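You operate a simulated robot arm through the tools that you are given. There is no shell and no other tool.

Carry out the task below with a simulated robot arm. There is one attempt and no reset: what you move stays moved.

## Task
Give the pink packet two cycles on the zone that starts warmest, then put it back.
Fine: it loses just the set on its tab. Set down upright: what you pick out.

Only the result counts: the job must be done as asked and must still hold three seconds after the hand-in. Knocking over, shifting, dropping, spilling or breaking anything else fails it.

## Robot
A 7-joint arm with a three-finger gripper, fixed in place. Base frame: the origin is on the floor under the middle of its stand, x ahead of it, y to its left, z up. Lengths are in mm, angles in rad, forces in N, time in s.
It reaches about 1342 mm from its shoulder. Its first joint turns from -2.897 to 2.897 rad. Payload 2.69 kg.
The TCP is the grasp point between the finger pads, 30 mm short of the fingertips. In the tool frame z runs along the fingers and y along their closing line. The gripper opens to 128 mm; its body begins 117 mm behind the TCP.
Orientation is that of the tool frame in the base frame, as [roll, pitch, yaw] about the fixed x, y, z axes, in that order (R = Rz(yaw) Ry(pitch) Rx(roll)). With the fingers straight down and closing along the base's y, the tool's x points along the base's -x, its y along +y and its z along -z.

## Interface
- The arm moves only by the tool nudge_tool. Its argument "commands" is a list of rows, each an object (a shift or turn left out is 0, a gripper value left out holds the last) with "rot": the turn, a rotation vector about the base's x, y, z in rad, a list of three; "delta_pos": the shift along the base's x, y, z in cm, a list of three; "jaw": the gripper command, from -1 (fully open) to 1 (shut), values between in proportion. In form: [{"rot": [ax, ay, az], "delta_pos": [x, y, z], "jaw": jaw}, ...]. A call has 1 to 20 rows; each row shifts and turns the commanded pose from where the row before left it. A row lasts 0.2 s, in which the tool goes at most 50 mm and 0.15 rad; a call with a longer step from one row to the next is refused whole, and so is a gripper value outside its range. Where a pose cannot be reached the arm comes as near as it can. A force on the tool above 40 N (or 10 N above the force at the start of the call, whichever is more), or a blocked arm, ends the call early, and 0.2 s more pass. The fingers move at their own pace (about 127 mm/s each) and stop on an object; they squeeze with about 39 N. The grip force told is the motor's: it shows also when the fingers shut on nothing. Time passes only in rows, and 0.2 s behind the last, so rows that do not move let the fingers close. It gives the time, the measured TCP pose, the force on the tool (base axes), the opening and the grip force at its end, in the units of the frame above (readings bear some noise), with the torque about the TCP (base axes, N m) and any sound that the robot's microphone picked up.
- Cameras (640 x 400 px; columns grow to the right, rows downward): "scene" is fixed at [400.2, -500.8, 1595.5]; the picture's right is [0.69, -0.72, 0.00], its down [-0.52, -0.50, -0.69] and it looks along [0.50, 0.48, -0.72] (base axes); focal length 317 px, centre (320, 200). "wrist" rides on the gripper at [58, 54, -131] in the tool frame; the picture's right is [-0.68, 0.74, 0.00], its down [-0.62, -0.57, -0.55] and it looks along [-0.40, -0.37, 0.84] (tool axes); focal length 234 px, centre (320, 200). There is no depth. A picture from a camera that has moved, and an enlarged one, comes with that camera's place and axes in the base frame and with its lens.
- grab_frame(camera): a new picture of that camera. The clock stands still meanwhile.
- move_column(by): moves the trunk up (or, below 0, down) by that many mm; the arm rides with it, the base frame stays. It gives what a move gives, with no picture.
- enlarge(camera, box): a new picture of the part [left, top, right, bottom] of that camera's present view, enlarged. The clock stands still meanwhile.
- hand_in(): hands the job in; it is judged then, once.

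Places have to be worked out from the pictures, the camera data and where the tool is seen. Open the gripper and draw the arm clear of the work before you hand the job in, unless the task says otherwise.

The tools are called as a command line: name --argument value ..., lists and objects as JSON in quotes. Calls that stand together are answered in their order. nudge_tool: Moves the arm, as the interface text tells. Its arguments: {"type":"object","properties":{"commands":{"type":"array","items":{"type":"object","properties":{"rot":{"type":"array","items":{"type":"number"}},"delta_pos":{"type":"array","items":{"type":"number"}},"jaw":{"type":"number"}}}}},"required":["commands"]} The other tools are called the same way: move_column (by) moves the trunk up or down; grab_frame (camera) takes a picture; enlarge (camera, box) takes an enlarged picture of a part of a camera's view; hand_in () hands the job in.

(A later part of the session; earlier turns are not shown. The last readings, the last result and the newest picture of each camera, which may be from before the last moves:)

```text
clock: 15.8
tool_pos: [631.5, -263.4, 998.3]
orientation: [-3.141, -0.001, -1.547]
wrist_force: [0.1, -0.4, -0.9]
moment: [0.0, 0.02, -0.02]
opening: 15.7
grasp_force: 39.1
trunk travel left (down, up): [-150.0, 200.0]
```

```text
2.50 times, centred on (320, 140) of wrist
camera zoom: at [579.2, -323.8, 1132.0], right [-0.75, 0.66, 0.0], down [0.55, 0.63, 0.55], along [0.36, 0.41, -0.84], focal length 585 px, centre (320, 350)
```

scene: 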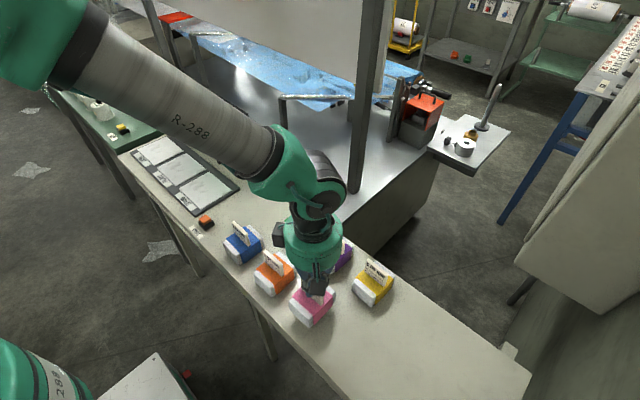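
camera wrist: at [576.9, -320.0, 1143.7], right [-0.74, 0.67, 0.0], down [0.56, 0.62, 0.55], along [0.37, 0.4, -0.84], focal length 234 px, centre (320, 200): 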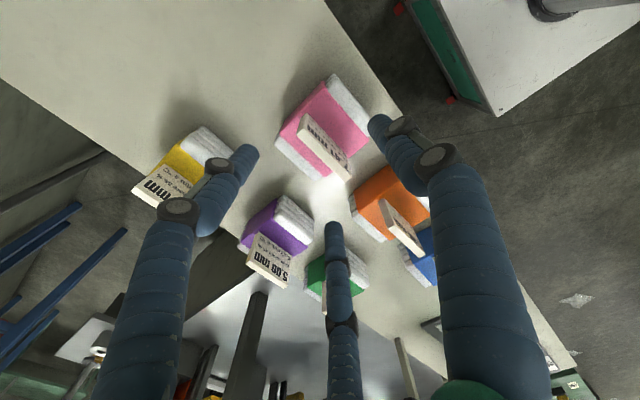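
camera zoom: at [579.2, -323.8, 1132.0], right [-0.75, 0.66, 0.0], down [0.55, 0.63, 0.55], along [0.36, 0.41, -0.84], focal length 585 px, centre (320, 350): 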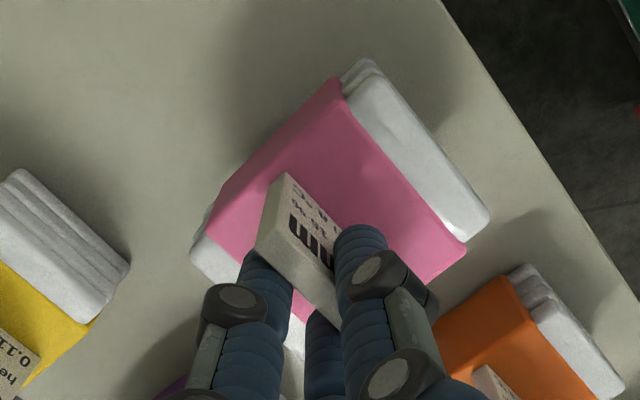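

It lifts cleanly (about 0.1 kg). I raise to z≈1110 and carry it along +y toward the INLET zone, over the other packets.

nudge_tool --commands '[{"delta_pos": [0, 0, 3]}, {"delta_pos": [0, 0, 4]}, {"delta_pos": [0, 0, 4]}, {"delta_pos": [0, 3, 0]}, {"delta_pos": [0, 4, 0]}, {"delta_pos": [0, 4.5, 0]}, {"delta_pos": [0, 4.5, 0]}, {"delta_pos": [0, 4.5, 0]}, {"delta_pos": [0, 4.5, 0]}, {"delta_pos": [0, 4.5, 0]}, {"delta_pos": [0, 4.5, 0]}, {"delta_pos": [0, 4.5, 0]}, {"delta_pos": [0, 4.5, 0]}, {"delta_pos": [0, 4.5, 0]}, {"delta_pos": [0, 4.5, 0]}, {"delta_pos": [0, 4.5, 0]}, {"delta_pos": [0, 4.5, 0]}, {"delta_pos": [0, 4.5, 0]}]'

grab_frame --camera "wrist"

grab_frame --camera "scene"

```text
clock: 19.6
tool_pos: [629.3, 393.6, 1108.4]
orientation: [-3.14, 0.0, -1.549]
wrist_force: [0.0, 0.6, -1.6]
moment: [0.02, -0.06, 0.0]
opening: 15.3
grasp_force: 39.0
trunk travel left (down, up): [-150.0, 200.0]
```

```text
taken
camera wrist: at [577.6, 333.3, 1241.2], right [-0.75, 0.66, 0.0], down [0.55, 0.63, 0.55], along [0.36, 0.41, -0.84], focal length 234 px, centre (320, 200)
```

wrist: 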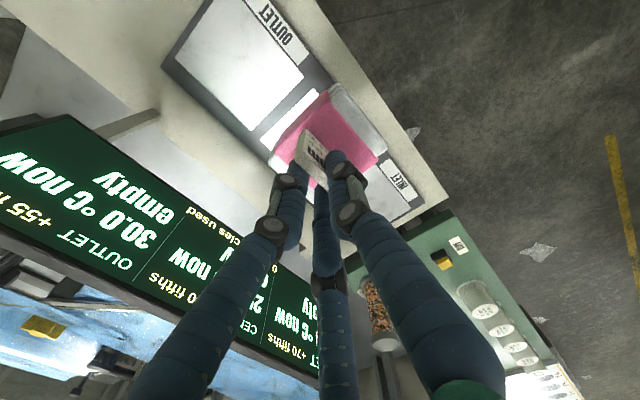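

```text
taken
```

scene: 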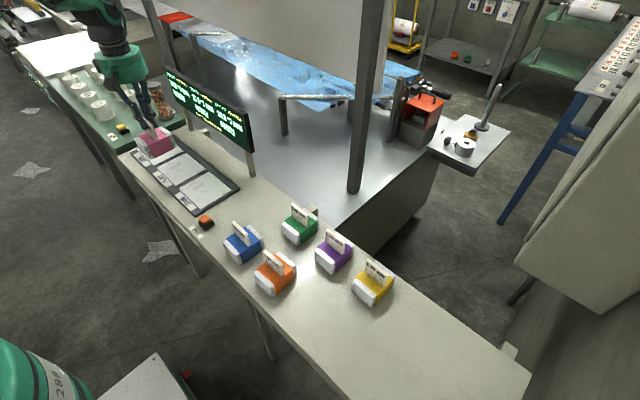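

Carrying is steady. From both cameras the INLET plate centre comes out near (672,572), plate about x 617–728, y 505–640, top z≈885. I move above it and look again.

nudge_tool --commands '[{"delta_pos": [0.9, 3.5, 0]}, {"delta_pos": [0.9, 3.5, 0]}, {"delta_pos": [0.9, 3.5, 0]}, {"delta_pos": [0.9, 3.5, 0]}, {"delta_pos": [0.9, 3.5, 0]}]'

grab_frame --camera "wrist"

enlarge --camera "scene" --box '[70, 30, 270, 230]'

```text
clock: 20.8
tool_pos: [674.7, 567.4, 1109.4]
orientation: [-3.141, -0.001, -1.55]
wrist_force: [0.5, -0.6, -1.7]
moment: [0.0, 0.0, -0.03]
opening: 15.7
grasp_force: 39.1
trunk travel left (down, up): [-150.0, 200.0]
```

```text
taken
camera wrist: at [623.8, 507.6, 1241.7], right [-0.75, 0.66, 0.0], down [0.55, 0.63, 0.55], along [0.36, 0.41, -0.84], focal length 234 px, centre (320, 200)
```

wrist: 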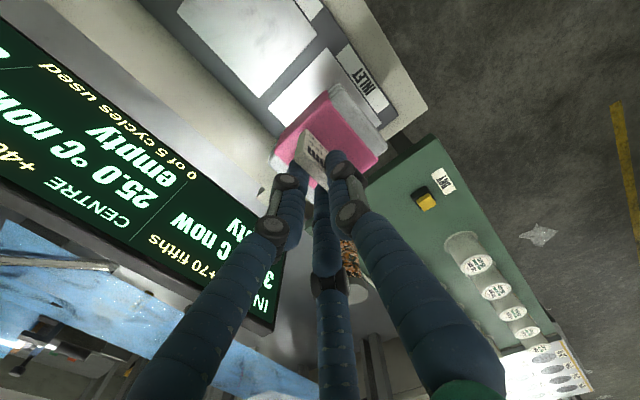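

```text
2.00 times, centred on (170, 130) of scene
camera zoom: at [400.2, -500.8, 1595.5], right [0.69, -0.72, 0.0], down [-0.52, -0.5, -0.69], along [0.5, 0.48, -0.72], focal length 634 px, centre (620, 340)
```

zoom: 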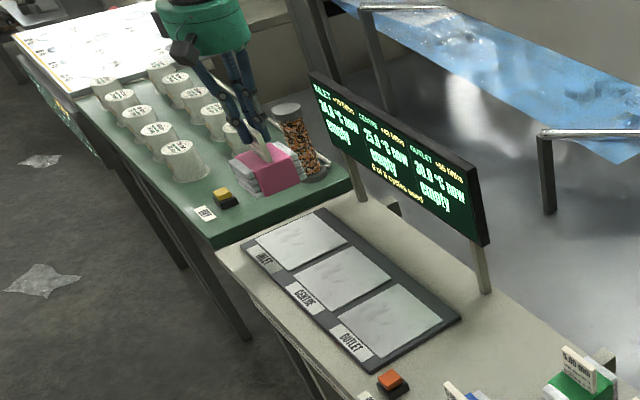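

The plate's near corners read (723,508) and (620,513), so its centre is ≈(672,573). I align TCP to about (676,573) and descend to z≈1000.

nudge_tool --commands '[{"delta_pos": [0.13, 0.56, -1.5]}, {"delta_pos": [0, 0, -2]}, {"delta_pos": [0, 0, -2]}, {"delta_pos": [0, 0, -2]}, {"delta_pos": [0, 0, -2]}, {"delta_pos": [0, 0, -1.2]}]'

enlarge --camera "scene" --box '[110, 80, 230, 200]'

grab_frame --camera "wrist"

```text
clock: 22.2
tool_pos: [676.1, 572.7, 1000.4]
orientation: [-3.141, 0.0, -1.548]
wrist_force: [0.3, 0.0, -2.3]
moment: [-0.02, 0.03, -0.03]
opening: 15.5
grasp_force: 38.7
trunk travel left (down, up): [-150.0, 200.0]
```

```text
3.33 times, centred on (170, 140) of scene
camera zoom: at [400.2, -500.8, 1595.5], right [0.69, -0.72, 0.0], down [-0.52, -0.5, -0.69], along [0.5, 0.48, -0.72], focal length 1057 px, centre (820, 400)
```

zoom: 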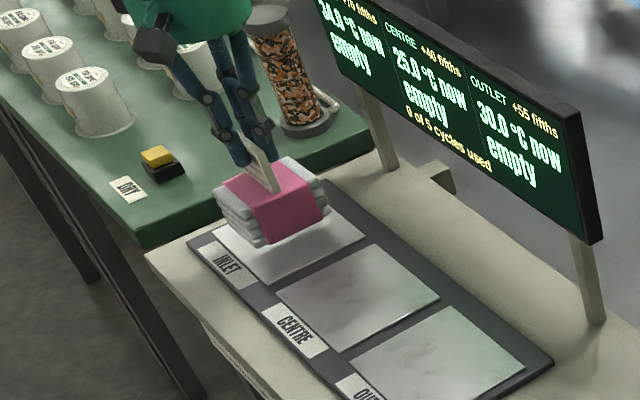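

```text
taken
camera wrist: at [625.2, 512.4, 1134.5], right [-0.75, 0.66, 0.0], down [0.55, 0.63, 0.55], along [0.36, 0.41, -0.84], focal length 234 px, centre (320, 200)
```

wrist: 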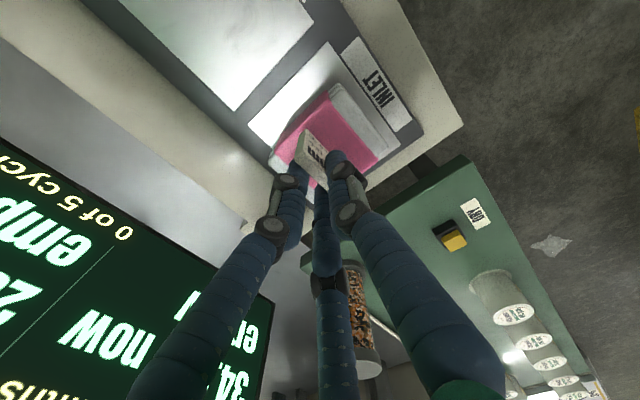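

The packet hangs over the INLET plate. I lower in small steps watching the force.

nudge_tool --commands '[{"delta_pos": [0, 0, -0.4]}, {"delta_pos": [0, 0, -0.4]}, {"delta_pos": [0, 0, -0.3]}, {"delta_pos": [0, 0, -0.2]}]'

enlarge --camera "scene" --box '[130, 110, 190, 170]'

```text
clock: 23.2
tool_pos: [676.1, 571.4, 988.2]
orientation: [-3.141, 0.001, -1.548]
wrist_force: [-0.6, 0.2, -1.0]
moment: [-0.02, -0.02, 0.01]
opening: 15.8
grasp_force: 38.5
trunk travel left (down, up): [-150.0, 200.0]
```

```text
6.67 times, centred on (160, 140) of scene
camera zoom: at [400.2, -500.8, 1595.5], right [0.69, -0.72, 0.0], down [-0.52, -0.5, -0.69], along [0.5, 0.48, -0.72], focal length 2113 px, centre (1387, 600)
```

zoom: 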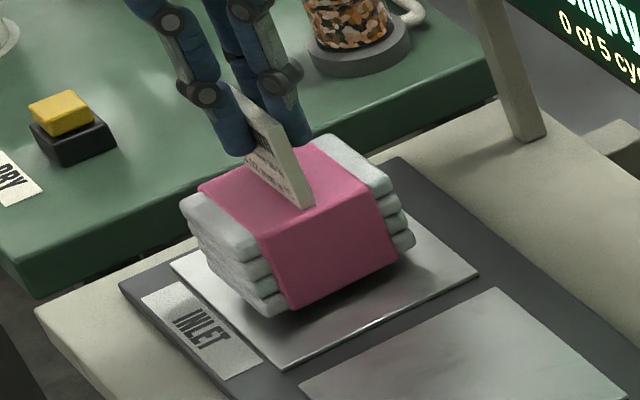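

Still slightly above the plate. I continue in 2 mm steps.

nudge_tool --commands '[{"delta_pos": [0, 0, -0.2]}, {"delta_pos": [0, 0, -0.2]}, {"delta_pos": [0, 0, -0.1]}, {"delta_pos": [0, 0, 0]}]'

enlarge --camera "scene" --box '[130, 110, 190, 170]'

```text
clock: 24.2
tool_pos: [677.3, 573.2, 984.0]
orientation: [-3.141, 0.0, -1.548]
wrist_force: [0.2, 0.0, -1.2]
moment: [-0.03, -0.01, 0.0]
opening: 15.4
grasp_force: 39.0
trunk travel left (down, up): [-150.0, 200.0]
```

```text
6.67 times, centred on (160, 140) of scene
camera zoom: at [400.2, -500.8, 1595.5], right [0.69, -0.72, 0.0], down [-0.52, -0.5, -0.69], along [0.5, 0.48, -0.72], focal length 2113 px, centre (1387, 600)
```

zoom: 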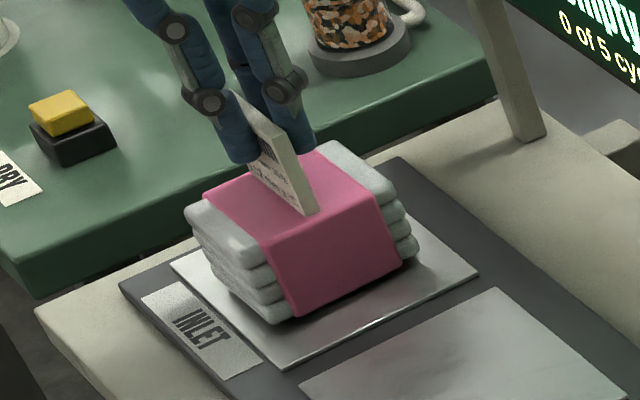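

No contact force yet. I continue with small steps.

nudge_tool --commands '[{"delta_pos": [0, 0, -0.15]}, {"delta_pos": [0, 0, -0.15]}, {"delta_pos": [0, 0, -0.1]}, {"delta_pos": [0, 0, 0]}]'

enlarge --camera "scene" --box '[130, 110, 190, 170]'

```text
clock: 25.2
tool_pos: [676.8, 573.4, 980.3]
orientation: [-3.14, 0.0, -1.548]
wrist_force: [1.6, -0.1, 3.8]
moment: [-0.03, 0.11, -0.03]
opening: 15.2
grasp_force: 38.8
trunk travel left (down, up): [-150.0, 200.0]
```

```text
6.67 times, centred on (160, 140) of scene
camera zoom: at [400.2, -500.8, 1595.5], right [0.69, -0.72, 0.0], down [-0.52, -0.5, -0.69], along [0.5, 0.48, -0.72], focal length 2113 px, centre (1387, 600)
```

zoom: 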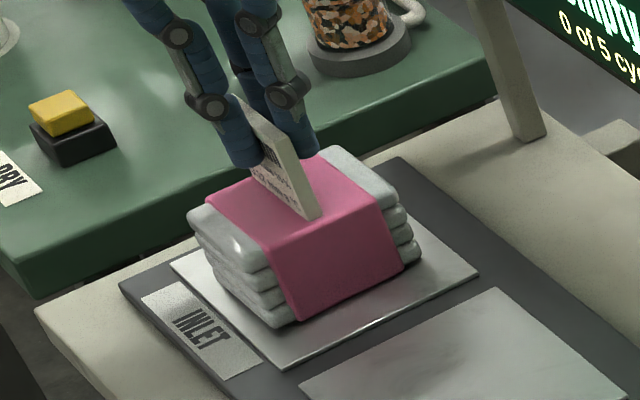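

Contact: force changed to +3.8 N at z≈980. The packet rests on the plate; I release it, opening the fingers, then rise straight up.

nudge_tool --commands '[{"jaw": 0.6}, {"jaw": 0.3}, {"jaw": 0.0}, {"jaw": -0.3}, {"delta_pos": [0, 0, 0.5], "jaw": -0.3}, {"delta_pos": [0, 0, 1.5]}, {"delta_pos": [0, 0, 3]}, {"delta_pos": [0, 0, 4]}, {"delta_pos": [0, 0, 4]}]'

enlarge --camera "scene" --box '[110, 60, 270, 190]'

grab_frame --camera "wrist"

```text
clock: 27.2
tool_pos: [676.0, 571.4, 1111.1]
orientation: [-3.14, 0.001, -1.549]
wrist_force: [0.2, 0.2, 0.7]
moment: [0.01, -0.03, -0.01]
opening: 83.3
grasp_force: 0.1
trunk travel left (down, up): [-150.0, 200.0]
```

```text
3.08 times, centred on (190, 125) of scene
camera zoom: at [400.2, -500.8, 1595.5], right [0.69, -0.72, 0.0], down [-0.52, -0.5, -0.69], along [0.5, 0.48, -0.72], focal length 975 px, centre (720, 431)
```

zoom: 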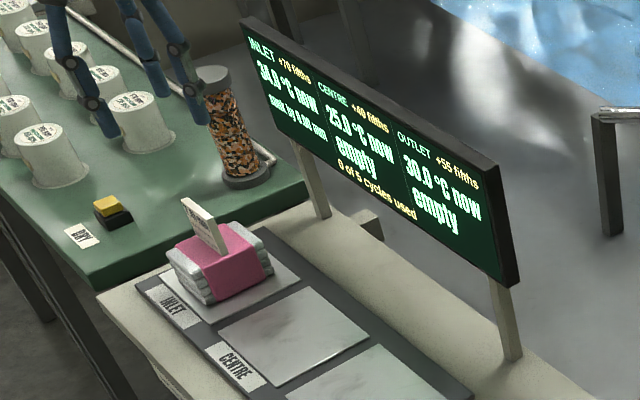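

```text
taken
camera wrist: at [624.5, 511.2, 1243.5], right [-0.75, 0.66, 0.0], down [0.55, 0.63, 0.55], along [0.36, 0.41, -0.84], focal length 234 px, centre (320, 200)
```

wrist: 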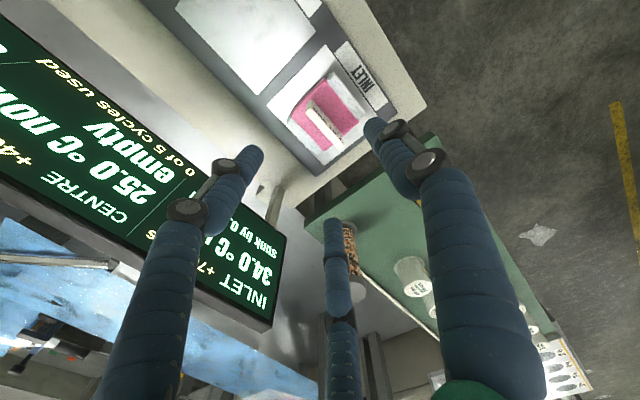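

The board now shows the INLET occupied ("sunk by 0.00 mm") and the packet stands upright on the plate. I move to above the CYCLE button, near (600,150).

nudge_tool --commands '[{"delta_pos": [-0.8, -4, 0]}, {"delta_pos": [-0.8, -4, 0]}, {"delta_pos": [-0.8, -4, 0]}, {"delta_pos": [-0.8, -4, 0]}, {"delta_pos": [-0.8, -4, 0]}, {"delta_pos": [-0.8, -4, 0]}, {"delta_pos": [-0.8, -4, 0]}, {"delta_pos": [-0.8, -4, 0]}, {"delta_pos": [-0.8, -4, 0]}, {"delta_pos": [-0.4, -4, 0]}, {"delta_pos": [0, -2, 0]}]'

grab_frame --camera "wrist"

enlarge --camera "scene" --box '[150, 65, 260, 150]'

```text
clock: 29.6
tool_pos: [600.6, 153.5, 1109.4]
orientation: [3.141, 0.001, -1.547]
wrist_force: [-0.6, 0.0, -0.4]
moment: [0.0, -0.01, -0.04]
opening: 82.8
grasp_force: 0.0
trunk travel left (down, up): [-150.0, 200.0]
```

```text
taken
camera wrist: at [549.1, 92.4, 1242.6], right [-0.75, 0.66, 0.0], down [0.55, 0.63, 0.55], along [0.36, 0.41, -0.84], focal length 234 px, centre (320, 200)
```

wrist: 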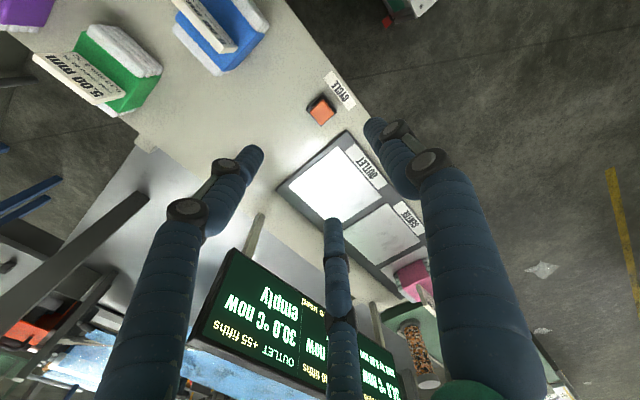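

```text
4.71 times, centred on (205, 108) of scene
camera zoom: at [400.2, -500.8, 1595.5], right [0.69, -0.72, 0.0], down [-0.52, -0.5, -0.69], along [0.5, 0.48, -0.72], focal length 1492 px, centre (861, 635)
```

zoom: 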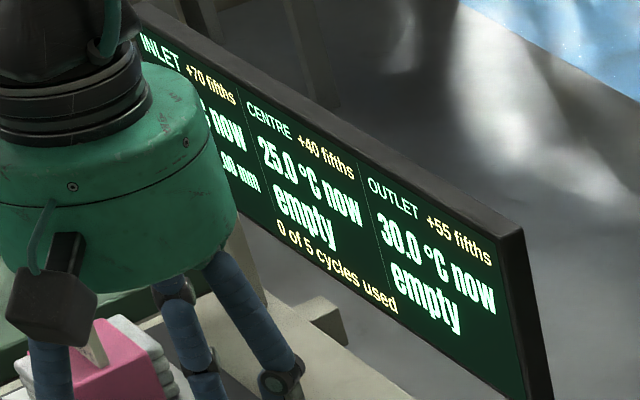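

The button shows at (321,108) in the wrist view, about (595,145.5, z≈901). I enlarge it to refine before closing the fingers and pressing.

enlarge --camera "wrist" --box '[290, 70, 370, 130]'

nudge_tool --commands '[{"delta_pos": [-0.5, -0.8, -2], "jaw": 1}, {"delta_pos": [0, 0, -3]}, {"delta_pos": [0, 0, -3]}, {"delta_pos": [0, 0, -3]}]'

grab_frame --camera "wrist"

enlarge --camera "scene" --box '[170, 170, 250, 250]'

```text
6.67 times, centred on (330, 100) of wrist
camera zoom: at [549.1, 92.4, 1242.6], right [-0.75, 0.66, 0.0], down [0.55, 0.63, 0.55], along [0.36, 0.41, -0.84], focal length 1561 px, centre (253, 867)
```

zoom: 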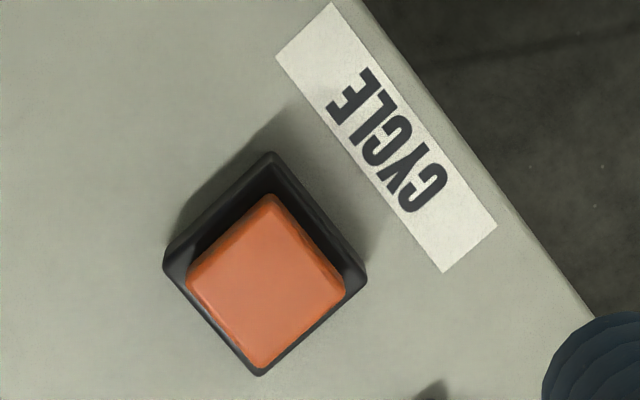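

```text
clock: 30.6
tool_pos: [596.8, 143.4, 1001.1]
orientation: [-3.138, 0.0, -1.548]
wrist_force: [0.4, -0.3, 0.2]
moment: [-0.02, 0.02, -0.02]
opening: 2.0
grasp_force: 32.1
trunk travel left (down, up): [-150.0, 200.0]
```

```text
taken
camera wrist: at [543.9, 83.7, 1132.8], right [-0.75, 0.66, 0.0], down [0.55, 0.63, 0.55], along [0.36, 0.41, -0.84], focal length 234 px, centre (320, 200)
```

wrist: 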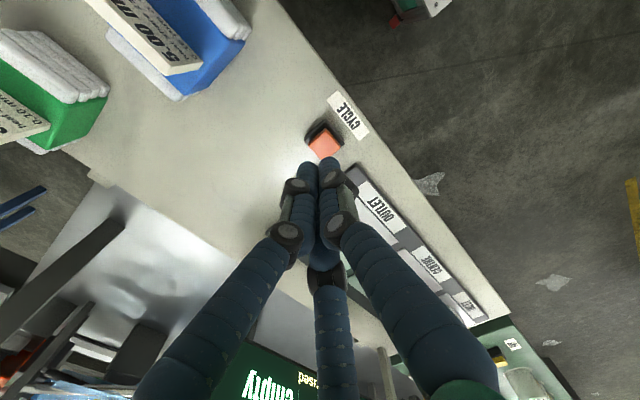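

```text
5.00 times, centred on (210, 210) of scene
camera zoom: at [400.2, -500.8, 1595.5], right [0.69, -0.72, 0.0], down [-0.52, -0.5, -0.69], along [0.5, 0.48, -0.72], focal length 1585 px, centre (870, 150)
```

zoom: 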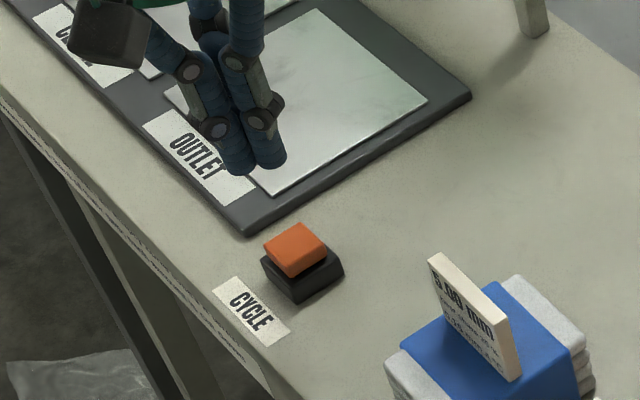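

I refine the button position in this nearer view before pressing.

enlarge --camera "wrist" --box '[280, 90, 380, 190]'

```text
4.00 times, centred on (330, 140) of wrist
camera zoom: at [543.9, 83.7, 1132.8], right [-0.75, 0.66, 0.0], down [0.55, 0.63, 0.55], along [0.36, 0.41, -0.84], focal length 937 px, centre (280, 440)
```

zoom: 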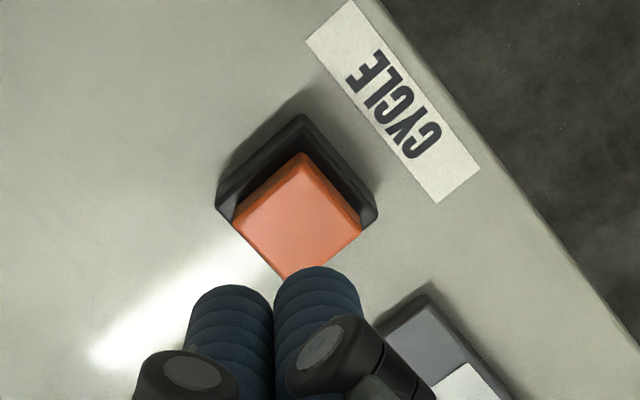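

Both views agree: cap centre (597.5,151.8), top z≈897. With closed fingertips 30 mm below TCP I expect contact near TCP z≈927; I align and go down to 940.

nudge_tool --commands '[{"delta_pos": [0.07, 0.84, -2]}, {"delta_pos": [0, 0, -2]}, {"delta_pos": [0, 0, -2]}]'

enlarge --camera "scene" --box '[170, 170, 250, 250]'

enlarge --camera "wrist" --box '[270, 100, 370, 200]'

```text
clock: 31.4
tool_pos: [596.6, 153.2, 939.2]
orientation: [3.141, 0.0, -1.549]
wrist_force: [0.0, 0.3, 0.4]
moment: [-0.03, -0.02, -0.02]
opening: 1.9
grasp_force: 31.6
trunk travel left (down, up): [-150.0, 200.0]
```

```text
5.00 times, centred on (210, 210) of scene
camera zoom: at [400.2, -500.8, 1595.5], right [0.69, -0.72, 0.0], down [-0.52, -0.5, -0.69], along [0.5, 0.48, -0.72], focal length 1585 px, centre (870, 150)
```

zoom: 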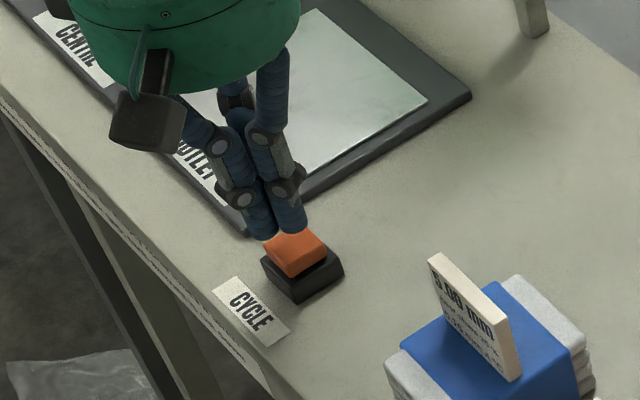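

```text
4.00 times, centred on (320, 150) of wrist
camera zoom: at [544.7, 92.4, 1072.4], right [-0.75, 0.66, 0.0], down [0.55, 0.63, 0.55], along [0.36, 0.41, -0.84], focal length 937 px, centre (320, 400)
```

zoom: 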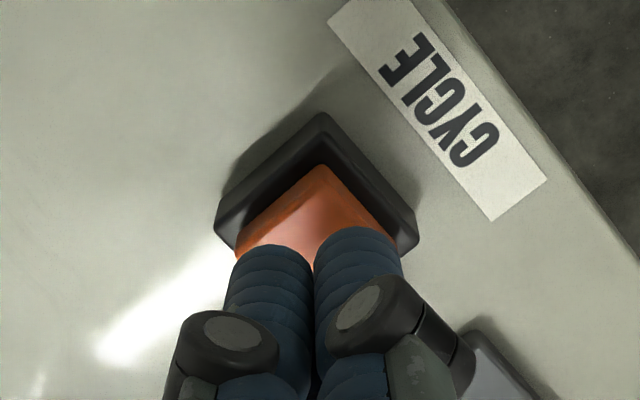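

Fingertips are centred above the cap. I press down in small steps until the force or a sound tells of a press.

nudge_tool --commands '[{"delta_pos": [0, 0, -0.4]}, {"delta_pos": [0, 0, -0.4]}, {"delta_pos": [0, 0, -0.2]}]'

enlarge --camera "scene" --box '[150, 65, 270, 150]'

```text
clock: 32.2
tool_pos: [597.6, 151.8, 929.4]
orientation: [3.141, 0.0, -1.548]
wrist_force: [0.9, 0.5, -0.5]
moment: [0.0, 0.04, 0.0]
opening: 2.4
grasp_force: 31.6
trunk travel left (down, up): [-150.0, 200.0]
```

```text
4.71 times, centred on (210, 108) of scene
camera zoom: at [400.2, -500.8, 1595.5], right [0.69, -0.72, 0.0], down [-0.52, -0.5, -0.69], along [0.5, 0.48, -0.72], focal length 1492 px, centre (838, 635)
```

zoom: 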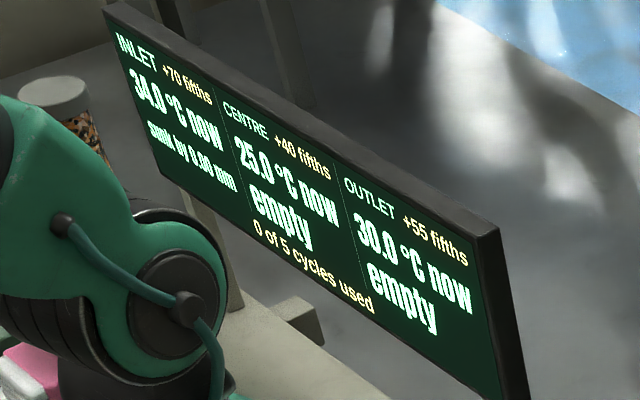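

The board is unobstructed from the scene camera and still at 0 cycles; no contact yet. I step further down by 2 mm per row.

nudge_tool --commands '[{"delta_pos": [0, 0, -0.2]}, {"delta_pos": [0, 0, -0.2]}]'

enlarge --camera "scene" --box '[150, 65, 270, 150]'

```text
clock: 32.8
tool_pos: [596.5, 153.9, 925.9]
orientation: [-3.141, 0.0, -1.548]
wrist_force: [-0.4, -0.5, -0.3]
moment: [-0.01, 0.0, -0.04]
opening: 2.0
grasp_force: 31.9
trunk travel left (down, up): [-150.0, 200.0]
```

```text
4.71 times, centred on (210, 108) of scene
camera zoom: at [400.2, -500.8, 1595.5], right [0.69, -0.72, 0.0], down [-0.52, -0.5, -0.69], along [0.5, 0.48, -0.72], focal length 1492 px, centre (838, 635)
```

zoom: 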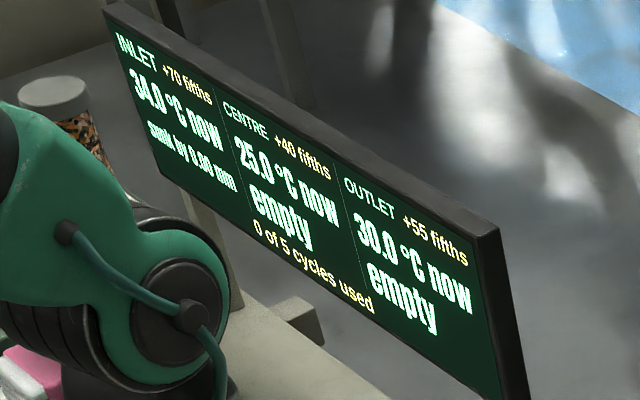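

No contact yet at z≈926. I continue down by 2 mm steps.

nudge_tool --commands '[{"delta_pos": [0, 0, -0.2]}, {"delta_pos": [0, 0, -0.2]}]'

enlarge --camera "scene" --box '[170, 90, 270, 250]'

```text
clock: 33.4
tool_pos: [595.9, 152.6, 922.7]
orientation: [-3.141, 0.001, -1.548]
wrist_force: [-0.1, -0.2, -0.5]
moment: [-0.02, 0.02, 0.03]
opening: 2.1
grasp_force: 31.7
trunk travel left (down, up): [-150.0, 200.0]
```

```text
2.50 times, centred on (220, 170) of scene
camera zoom: at [400.2, -500.8, 1595.5], right [0.69, -0.72, 0.0], down [-0.52, -0.5, -0.69], along [0.5, 0.48, -0.72], focal length 792 px, centre (570, 275)
```

zoom: 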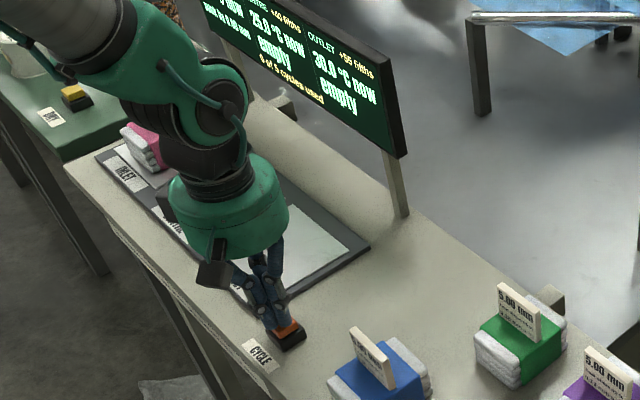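

enlarge --camera "scene" --box '[185, 200, 225, 240]'

enlarge --camera "wrist" --box '[270, 100, 370, 200]'

```text
10.00 times, centred on (205, 220) of scene
camera zoom: at [400.2, -500.8, 1595.5], right [0.69, -0.72, 0.0], down [-0.52, -0.5, -0.69], along [0.5, 0.48, -0.72], focal length 3170 px, centre (1470, 0)
```

zoom: 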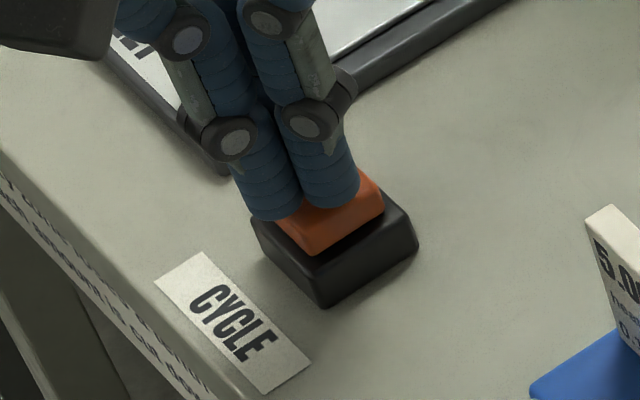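

```text
4.00 times, centred on (320, 150) of wrist
camera zoom: at [544.4, 92.6, 1055.0], right [-0.75, 0.66, 0.0], down [0.55, 0.63, 0.55], along [0.36, 0.41, -0.84], focal length 937 px, centre (320, 400)
```

zoom: 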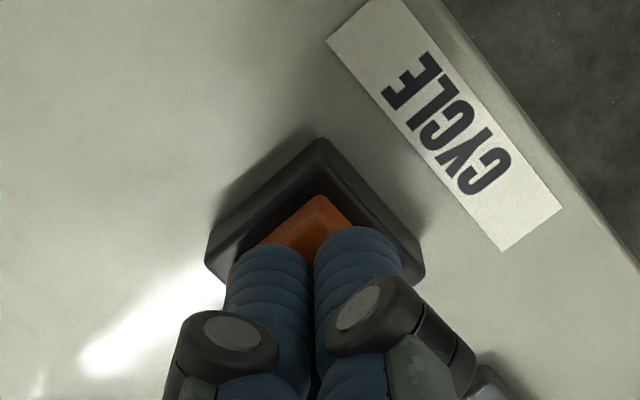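

The tips are just about at the cap. I continue pressing 2 mm at a time.

nudge_tool --commands '[{"delta_pos": [0, 0, -0.2]}, {"delta_pos": [0, 0, -0.2]}]'

enlarge --camera "scene" --box '[150, 65, 270, 150]'

```text
clock: 34.0
tool_pos: [597.5, 152.3, 918.2]
orientation: [3.14, 0.001, -1.548]
wrist_force: [-1.1, 0.1, 0.3]
moment: [-0.01, 0.02, 0.03]
opening: 1.7
grasp_force: 31.4
trunk travel left (down, up): [-150.0, 200.0]
```

```text
4.71 times, centred on (210, 108) of scene
camera zoom: at [400.2, -500.8, 1595.5], right [0.69, -0.72, 0.0], down [-0.52, -0.5, -0.69], along [0.5, 0.48, -0.72], focal length 1492 px, centre (838, 635)
```

zoom: 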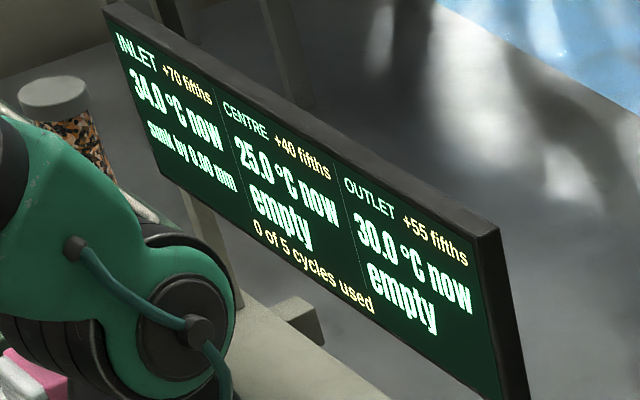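

Still no contact at z≈918. I keep stepping down.

nudge_tool --commands '[{"delta_pos": [0, 0, -0.2]}, {"delta_pos": [0, 0, -0.1]}]'

enlarge --camera "scene" --box '[185, 200, 225, 240]'

enlarge --camera "scene" --box '[165, 70, 215, 120]'

```text
clock: 34.6
tool_pos: [595.6, 152.2, 914.1]
orientation: [-3.141, 0.001, -1.546]
wrist_force: [0.4, 0.9, 1.4]
moment: [0.01, -0.01, 0.01]
opening: 2.1
grasp_force: 31.6
trunk travel left (down, up): [-150.0, 200.0]
```

```text
10.00 times, centred on (205, 220) of scene
camera zoom: at [400.2, -500.8, 1595.5], right [0.69, -0.72, 0.0], down [-0.52, -0.5, -0.69], along [0.5, 0.48, -0.72], focal length 3170 px, centre (1470, 0)
```

zoom: 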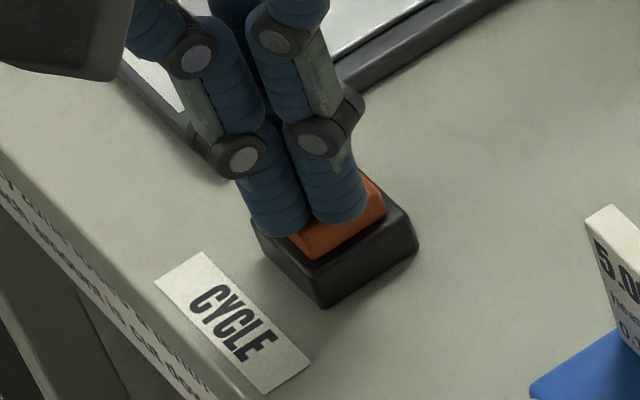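

```text
8.00 times, centred on (190, 95) of scene
camera zoom: at [400.2, -500.8, 1595.5], right [0.69, -0.72, 0.0], down [-0.52, -0.5, -0.69], along [0.5, 0.48, -0.72], focal length 2536 px, centre (1360, 1040)
```

zoom: 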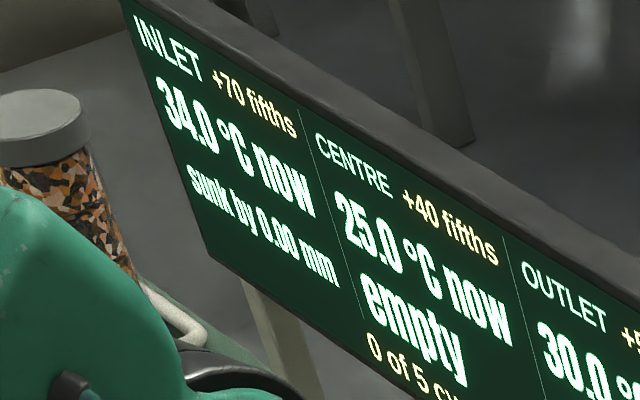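

Light contact (1.4 N) and the cap has begun to move. I press further by 1–2 mm.

nudge_tool --commands '[{"delta_pos": [0, 0, -0.15]}, {"delta_pos": [0, 0, 0]}]'

enlarge --camera "scene" --box '[165, 70, 245, 150]'

```text
clock: 35.2
tool_pos: [595.8, 152.9, 912.2]
orientation: [3.14, 0.0, -1.547]
wrist_force: [-0.1, 0.2, 1.3]
moment: [0.01, 0.0, -0.02]
opening: 6.1
grasp_force: 30.8
trunk travel left (down, up): [-150.0, 200.0]
heard: click
```

```text
5.00 times, centred on (205, 110) of scene
camera zoom: at [400.2, -500.8, 1595.5], right [0.69, -0.72, 0.0], down [-0.52, -0.5, -0.69], along [0.5, 0.48, -0.72], focal length 1585 px, centre (895, 650)
```

zoom: 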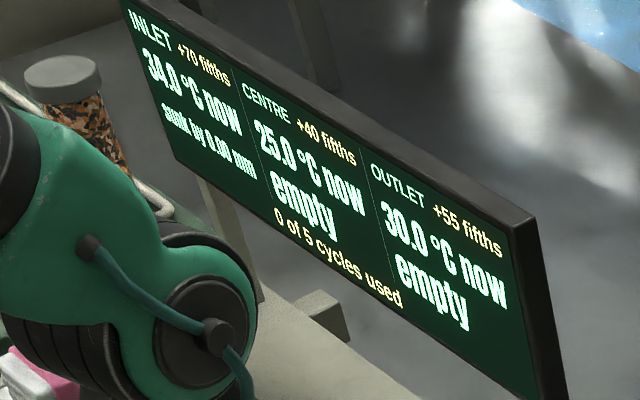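

A click was heard; the board hasn't changed yet. I rise off the button and re-read the board.

nudge_tool --commands '[{"delta_pos": [0, 0, 1]}, {"delta_pos": [0, 0, 1.5]}]'

enlarge --camera "scene" --box '[165, 70, 245, 150]'

```text
clock: 35.8
tool_pos: [596.6, 153.2, 938.6]
orientation: [3.141, 0.0, -1.549]
wrist_force: [0.3, -0.4, -0.4]
moment: [0.01, 0.0, 0.01]
opening: 1.9
grasp_force: 31.9
trunk travel left (down, up): [-150.0, 200.0]
```

```text
5.00 times, centred on (205, 110) of scene
camera zoom: at [400.2, -500.8, 1595.5], right [0.69, -0.72, 0.0], down [-0.52, -0.5, -0.69], along [0.5, 0.48, -0.72], focal length 1585 px, centre (895, 650)
```

zoom: 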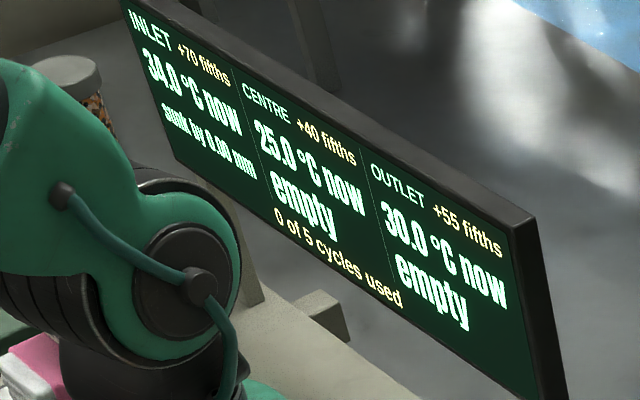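

No change yet. Before another press I wait a second or two in case the cycle takes time to run.

nudge_tool --commands '[{"delta_pos": [0, 0, 0]}, {"delta_pos": [0, 0, 0]}, {"delta_pos": [0, 0, 0]}, {"delta_pos": [0, 0, 0]}, {"delta_pos": [0, 0, 0]}, {"delta_pos": [0, 0, 0]}]'

enlarge --camera "scene" --box '[165, 70, 245, 150]'

enlarge --camera "scene" --box '[185, 200, 225, 240]'

```text
clock: 37.2
tool_pos: [597.0, 153.5, 937.5]
orientation: [-3.14, -0.001, -1.549]
wrist_force: [0.0, -0.2, -0.1]
moment: [0.03, 0.0, -0.02]
opening: 2.0
grasp_force: 31.4
trunk travel left (down, up): [-150.0, 200.0]
```

```text
5.00 times, centred on (205, 110) of scene
camera zoom: at [400.2, -500.8, 1595.5], right [0.69, -0.72, 0.0], down [-0.52, -0.5, -0.69], along [0.5, 0.48, -0.72], focal length 1585 px, centre (895, 650)
```

zoom: 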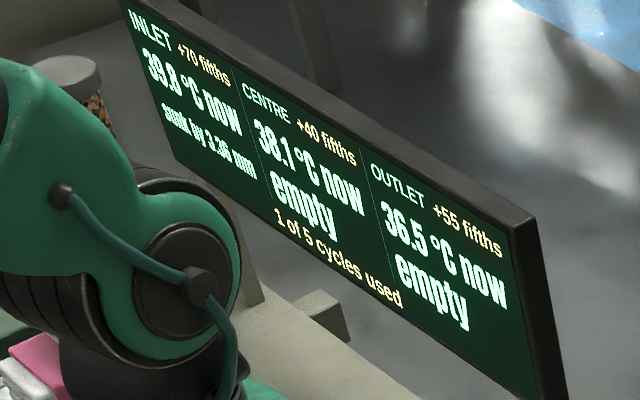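

```text
10.00 times, centred on (205, 220) of scene
camera zoom: at [400.2, -500.8, 1595.5], right [0.69, -0.72, 0.0], down [-0.52, -0.5, -0.69], along [0.5, 0.48, -0.72], focal length 3170 px, centre (1470, 0)
```

zoom: 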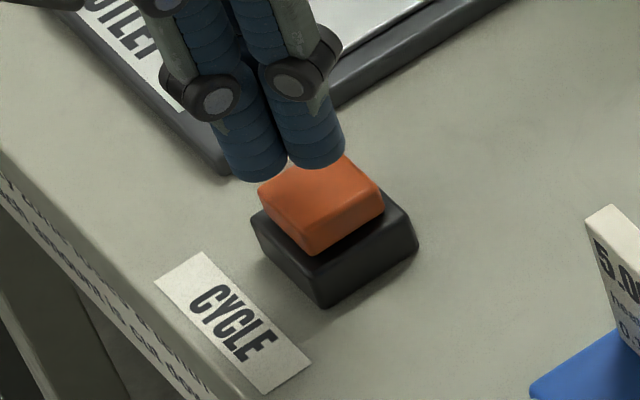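

The cycle ran: "1 of 5 cycles used", INLET 39.8 °C, sunk by 3.36 mm – as calculated. Second press: the same 25 mm down stroke until the click, and back up.

nudge_tool --commands '[{"delta_pos": [0, 0, -1]}, {"delta_pos": [0, 0, -1]}, {"delta_pos": [0, 0, -0.3]}, {"delta_pos": [0, 0, -0.2]}, {"delta_pos": [0, 0, 0]}]'

```text
clock: 38.4
tool_pos: [597.2, 152.4, 913.3]
orientation: [-3.141, 0.0, -1.548]
wrist_force: [0.8, 0.8, 1.2]
moment: [0.02, -0.04, 0.01]
opening: 6.1
grasp_force: 31.8
trunk travel left (down, up): [-150.0, 200.0]
```

No click reported this time; I am marginally short of the trigger point. I press 1 mm more.

nudge_tool --commands '[{"delta_pos": [0, 0, -0.1]}, {"delta_pos": [0, 0, 0]}]'

enlarge --camera "scene" --box '[165, 70, 245, 150]'

enlarge --camera "scene" --box '[185, 200, 225, 240]'

```text
clock: 39.0
tool_pos: [595.1, 152.0, 913.0]
orientation: [3.141, 0.0, -1.549]
wrist_force: [1.5, 1.1, 1.8]
moment: [0.0, -0.05, 0.03]
opening: 5.9
grasp_force: 31.1
trunk travel left (down, up): [-150.0, 200.0]
heard: click
```

```text
5.00 times, centred on (205, 110) of scene
camera zoom: at [400.2, -500.8, 1595.5], right [0.69, -0.72, 0.0], down [-0.52, -0.5, -0.69], along [0.5, 0.48, -0.72], focal length 1585 px, centre (895, 650)
```

zoom: 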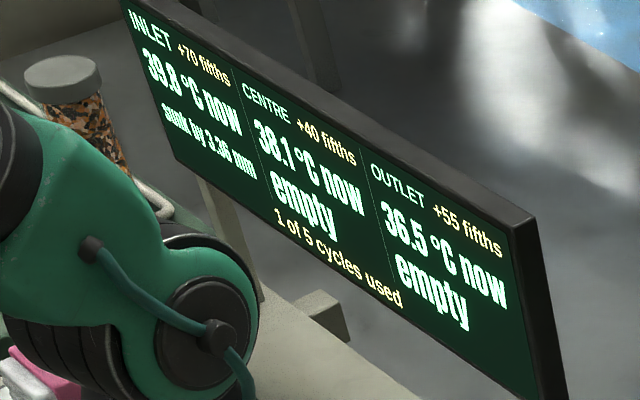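

```text
10.00 times, centred on (205, 220) of scene
camera zoom: at [400.2, -500.8, 1595.5], right [0.69, -0.72, 0.0], down [-0.52, -0.5, -0.69], along [0.5, 0.48, -0.72], focal length 3170 px, centre (1470, 0)
```

zoom: 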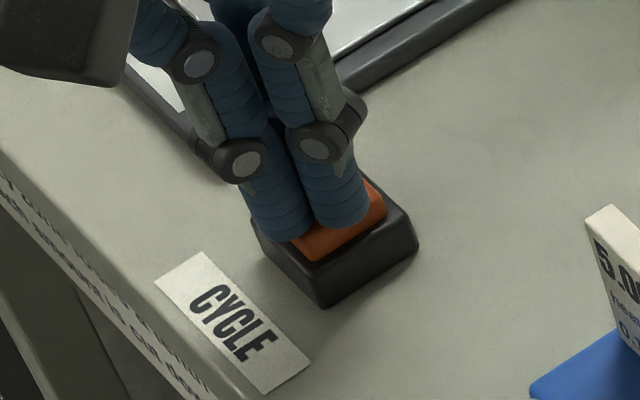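

The second click was heard. I rise well clear of the button at once and wait for the board to update.

nudge_tool --commands '[{"delta_pos": [0, 0, 1.5]}, {"delta_pos": [0, 0, 3]}, {"delta_pos": [0, 0, 4]}, {"delta_pos": [0, 0, 4]}, {"delta_pos": [0, 0, 4]}, {"delta_pos": [0, 0, 3]}, {"delta_pos": [0, 0, 0]}, {"delta_pos": [0, 0, 0]}]'

enlarge --camera "scene" --box '[165, 70, 245, 150]'

```text
clock: 40.8
tool_pos: [595.7, 152.3, 1107.6]
orientation: [-3.14, 0.001, -1.548]
wrist_force: [1.3, 0.3, -0.5]
moment: [0.0, 0.02, -0.02]
opening: 1.9
grasp_force: 31.2
trunk travel left (down, up): [-150.0, 200.0]
```

```text
5.00 times, centred on (205, 110) of scene
camera zoom: at [400.2, -500.8, 1595.5], right [0.69, -0.72, 0.0], down [-0.52, -0.5, -0.69], along [0.5, 0.48, -0.72], focal length 1585 px, centre (895, 650)
```

zoom: 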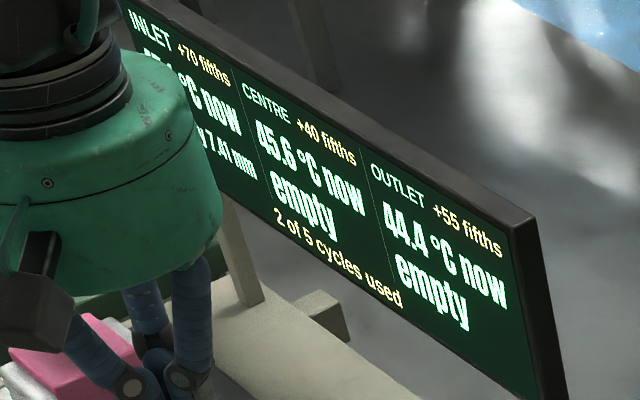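

Board: "2 of 5 cycles used", sunk by 7.41 mm – just the set. Now I go back above the INLET zone with the fingers opened to ~85 mm.

nudge_tool --commands '[{"delta_pos": [0.8, 4, 0], "jaw": -0.35}, {"delta_pos": [0.8, 4, 0]}, {"delta_pos": [0.8, 4, 0]}, {"delta_pos": [0.8, 4, 0]}, {"delta_pos": [0.8, 4, 0]}, {"delta_pos": [0.8, 4, 0]}, {"delta_pos": [0.8, 4, 0]}, {"delta_pos": [0.8, 4, 0]}, {"delta_pos": [0.8, 4, 0]}, {"delta_pos": [0.8, 4, 0]}, {"delta_pos": [0, 2, 0]}]'

enlarge --camera "wrist" --box '[240, 20, 400, 180]'

enlarge --camera "scene" --box '[130, 110, 190, 170]'

```text
clock: 43.2
tool_pos: [676.8, 573.2, 1106.5]
orientation: [-3.14, 0.0, -1.547]
wrist_force: [-0.8, 0.5, -0.2]
moment: [-0.03, -0.02, 0.0]
opening: 86.3
grasp_force: 0.1
trunk travel left (down, up): [-150.0, 200.0]
```

```text
2.50 times, centred on (320, 100) of wrist
camera zoom: at [624.5, 512.7, 1239.7], right [-0.75, 0.66, 0.0], down [0.55, 0.63, 0.55], along [0.36, 0.41, -0.84], focal length 585 px, centre (320, 450)
```

zoom: 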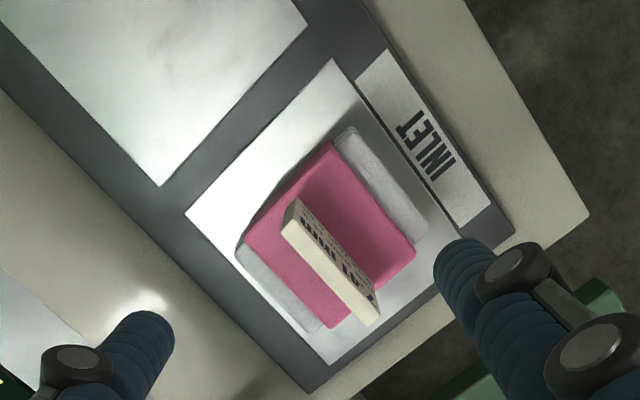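

```text
6.67 times, centred on (160, 140) of scene
camera zoom: at [400.2, -500.8, 1595.5], right [0.69, -0.72, 0.0], down [-0.52, -0.5, -0.69], along [0.5, 0.48, -0.72], focal length 2113 px, centre (1387, 600)
```

zoom: 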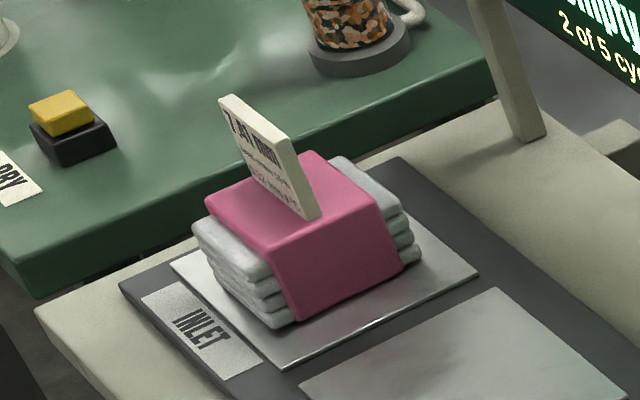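

The packet stands upright on INLET (only its white folds sank; tab height unchanged). Tab centre reads (671,573), so TCP (676.5,573) suits. I descend to about z=990 and check.

nudge_tool --commands '[{"delta_pos": [-0.03, 0, -2.5]}, {"delta_pos": [0, 0, -2.5]}, {"delta_pos": [0, 0, -2.5]}, {"delta_pos": [0, 0, -2]}, {"delta_pos": [0, 0, -1.5]}, {"delta_pos": [0, 0, -0.6]}]'

enlarge --camera "wrist" --box '[240, 60, 400, 220]'

enlarge --camera "scene" --box '[130, 110, 190, 170]'

```text
clock: 44.6
tool_pos: [675.7, 572.9, 990.8]
orientation: [-3.141, 0.001, -1.549]
wrist_force: [0.6, -0.4, 0.4]
moment: [0.01, 0.0, 0.03]
opening: 86.3
grasp_force: 0.0
trunk travel left (down, up): [-150.0, 200.0]
```

```text
2.50 times, centred on (320, 140) of wrist
camera zoom: at [624.3, 512.8, 1124.1], right [-0.75, 0.66, 0.0], down [0.55, 0.63, 0.55], along [0.36, 0.41, -0.84], focal length 585 px, centre (320, 350)
```

zoom: 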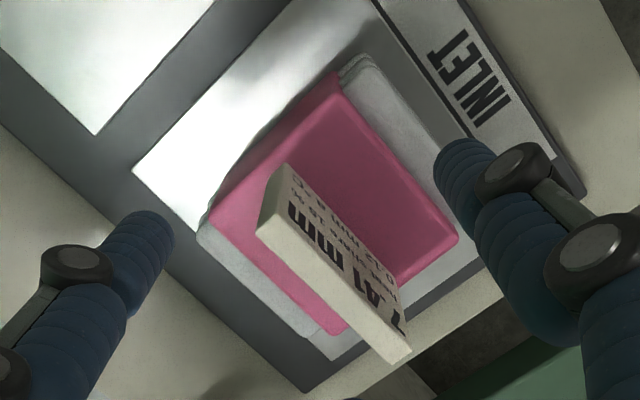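

```text
6.67 times, centred on (160, 140) of scene
camera zoom: at [400.2, -500.8, 1595.5], right [0.69, -0.72, 0.0], down [-0.52, -0.5, -0.69], along [0.5, 0.48, -0.72], focal length 2113 px, centre (1387, 600)
```

zoom: 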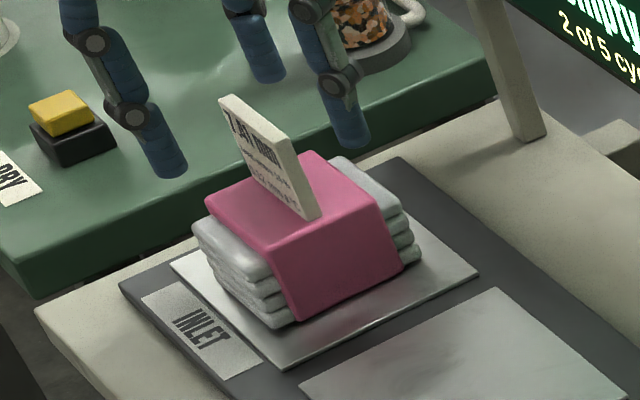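

The view matches the first grasp almost exactly. I lower to z≈981.5 and close on the tab.

nudge_tool --commands '[{"delta_pos": [0.04, 0, -0.5]}, {"delta_pos": [0, 0, -0.43]}, {"jaw": 0.2}, {"jaw": 0.5}, {"jaw": 0.65}, {"jaw": 0.8}, {"jaw": 1}, {"jaw": 1}, {"jaw": 1}]'

enlarge --camera "wrist" --box '[240, 60, 400, 220]'

enlarge --camera "scene" --box '[130, 110, 190, 170]'

```text
clock: 46.6
tool_pos: [676.5, 573.0, 981.9]
orientation: [-3.142, -0.001, -1.548]
wrist_force: [-0.1, 0.4, -1.1]
moment: [0.02, 0.06, -0.01]
opening: 15.7
grasp_force: 38.6
trunk travel left (down, up): [-150.0, 200.0]
```

```text
2.50 times, centred on (320, 140) of wrist
camera zoom: at [624.7, 512.5, 1115.1], right [-0.75, 0.66, 0.0], down [0.55, 0.63, 0.55], along [0.36, 0.41, -0.84], focal length 585 px, centre (320, 350)
```

zoom: 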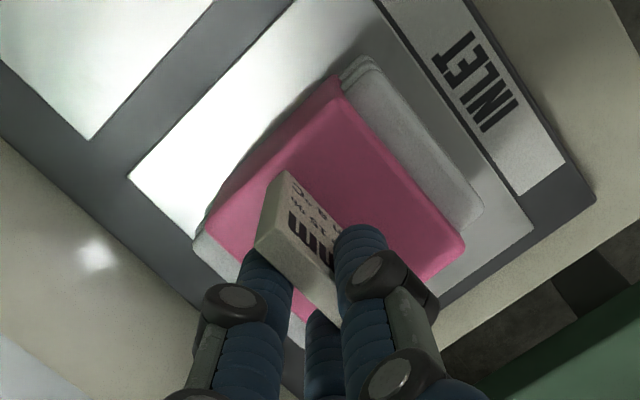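

```text
6.67 times, centred on (160, 140) of scene
camera zoom: at [400.2, -500.8, 1595.5], right [0.69, -0.72, 0.0], down [-0.52, -0.5, -0.69], along [0.5, 0.48, -0.72], focal length 2113 px, centre (1387, 600)
```

zoom: 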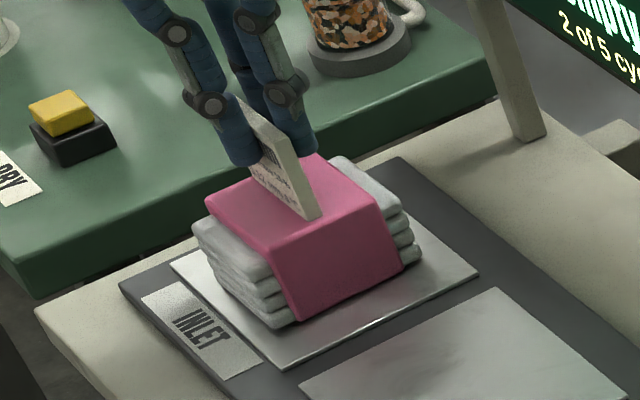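

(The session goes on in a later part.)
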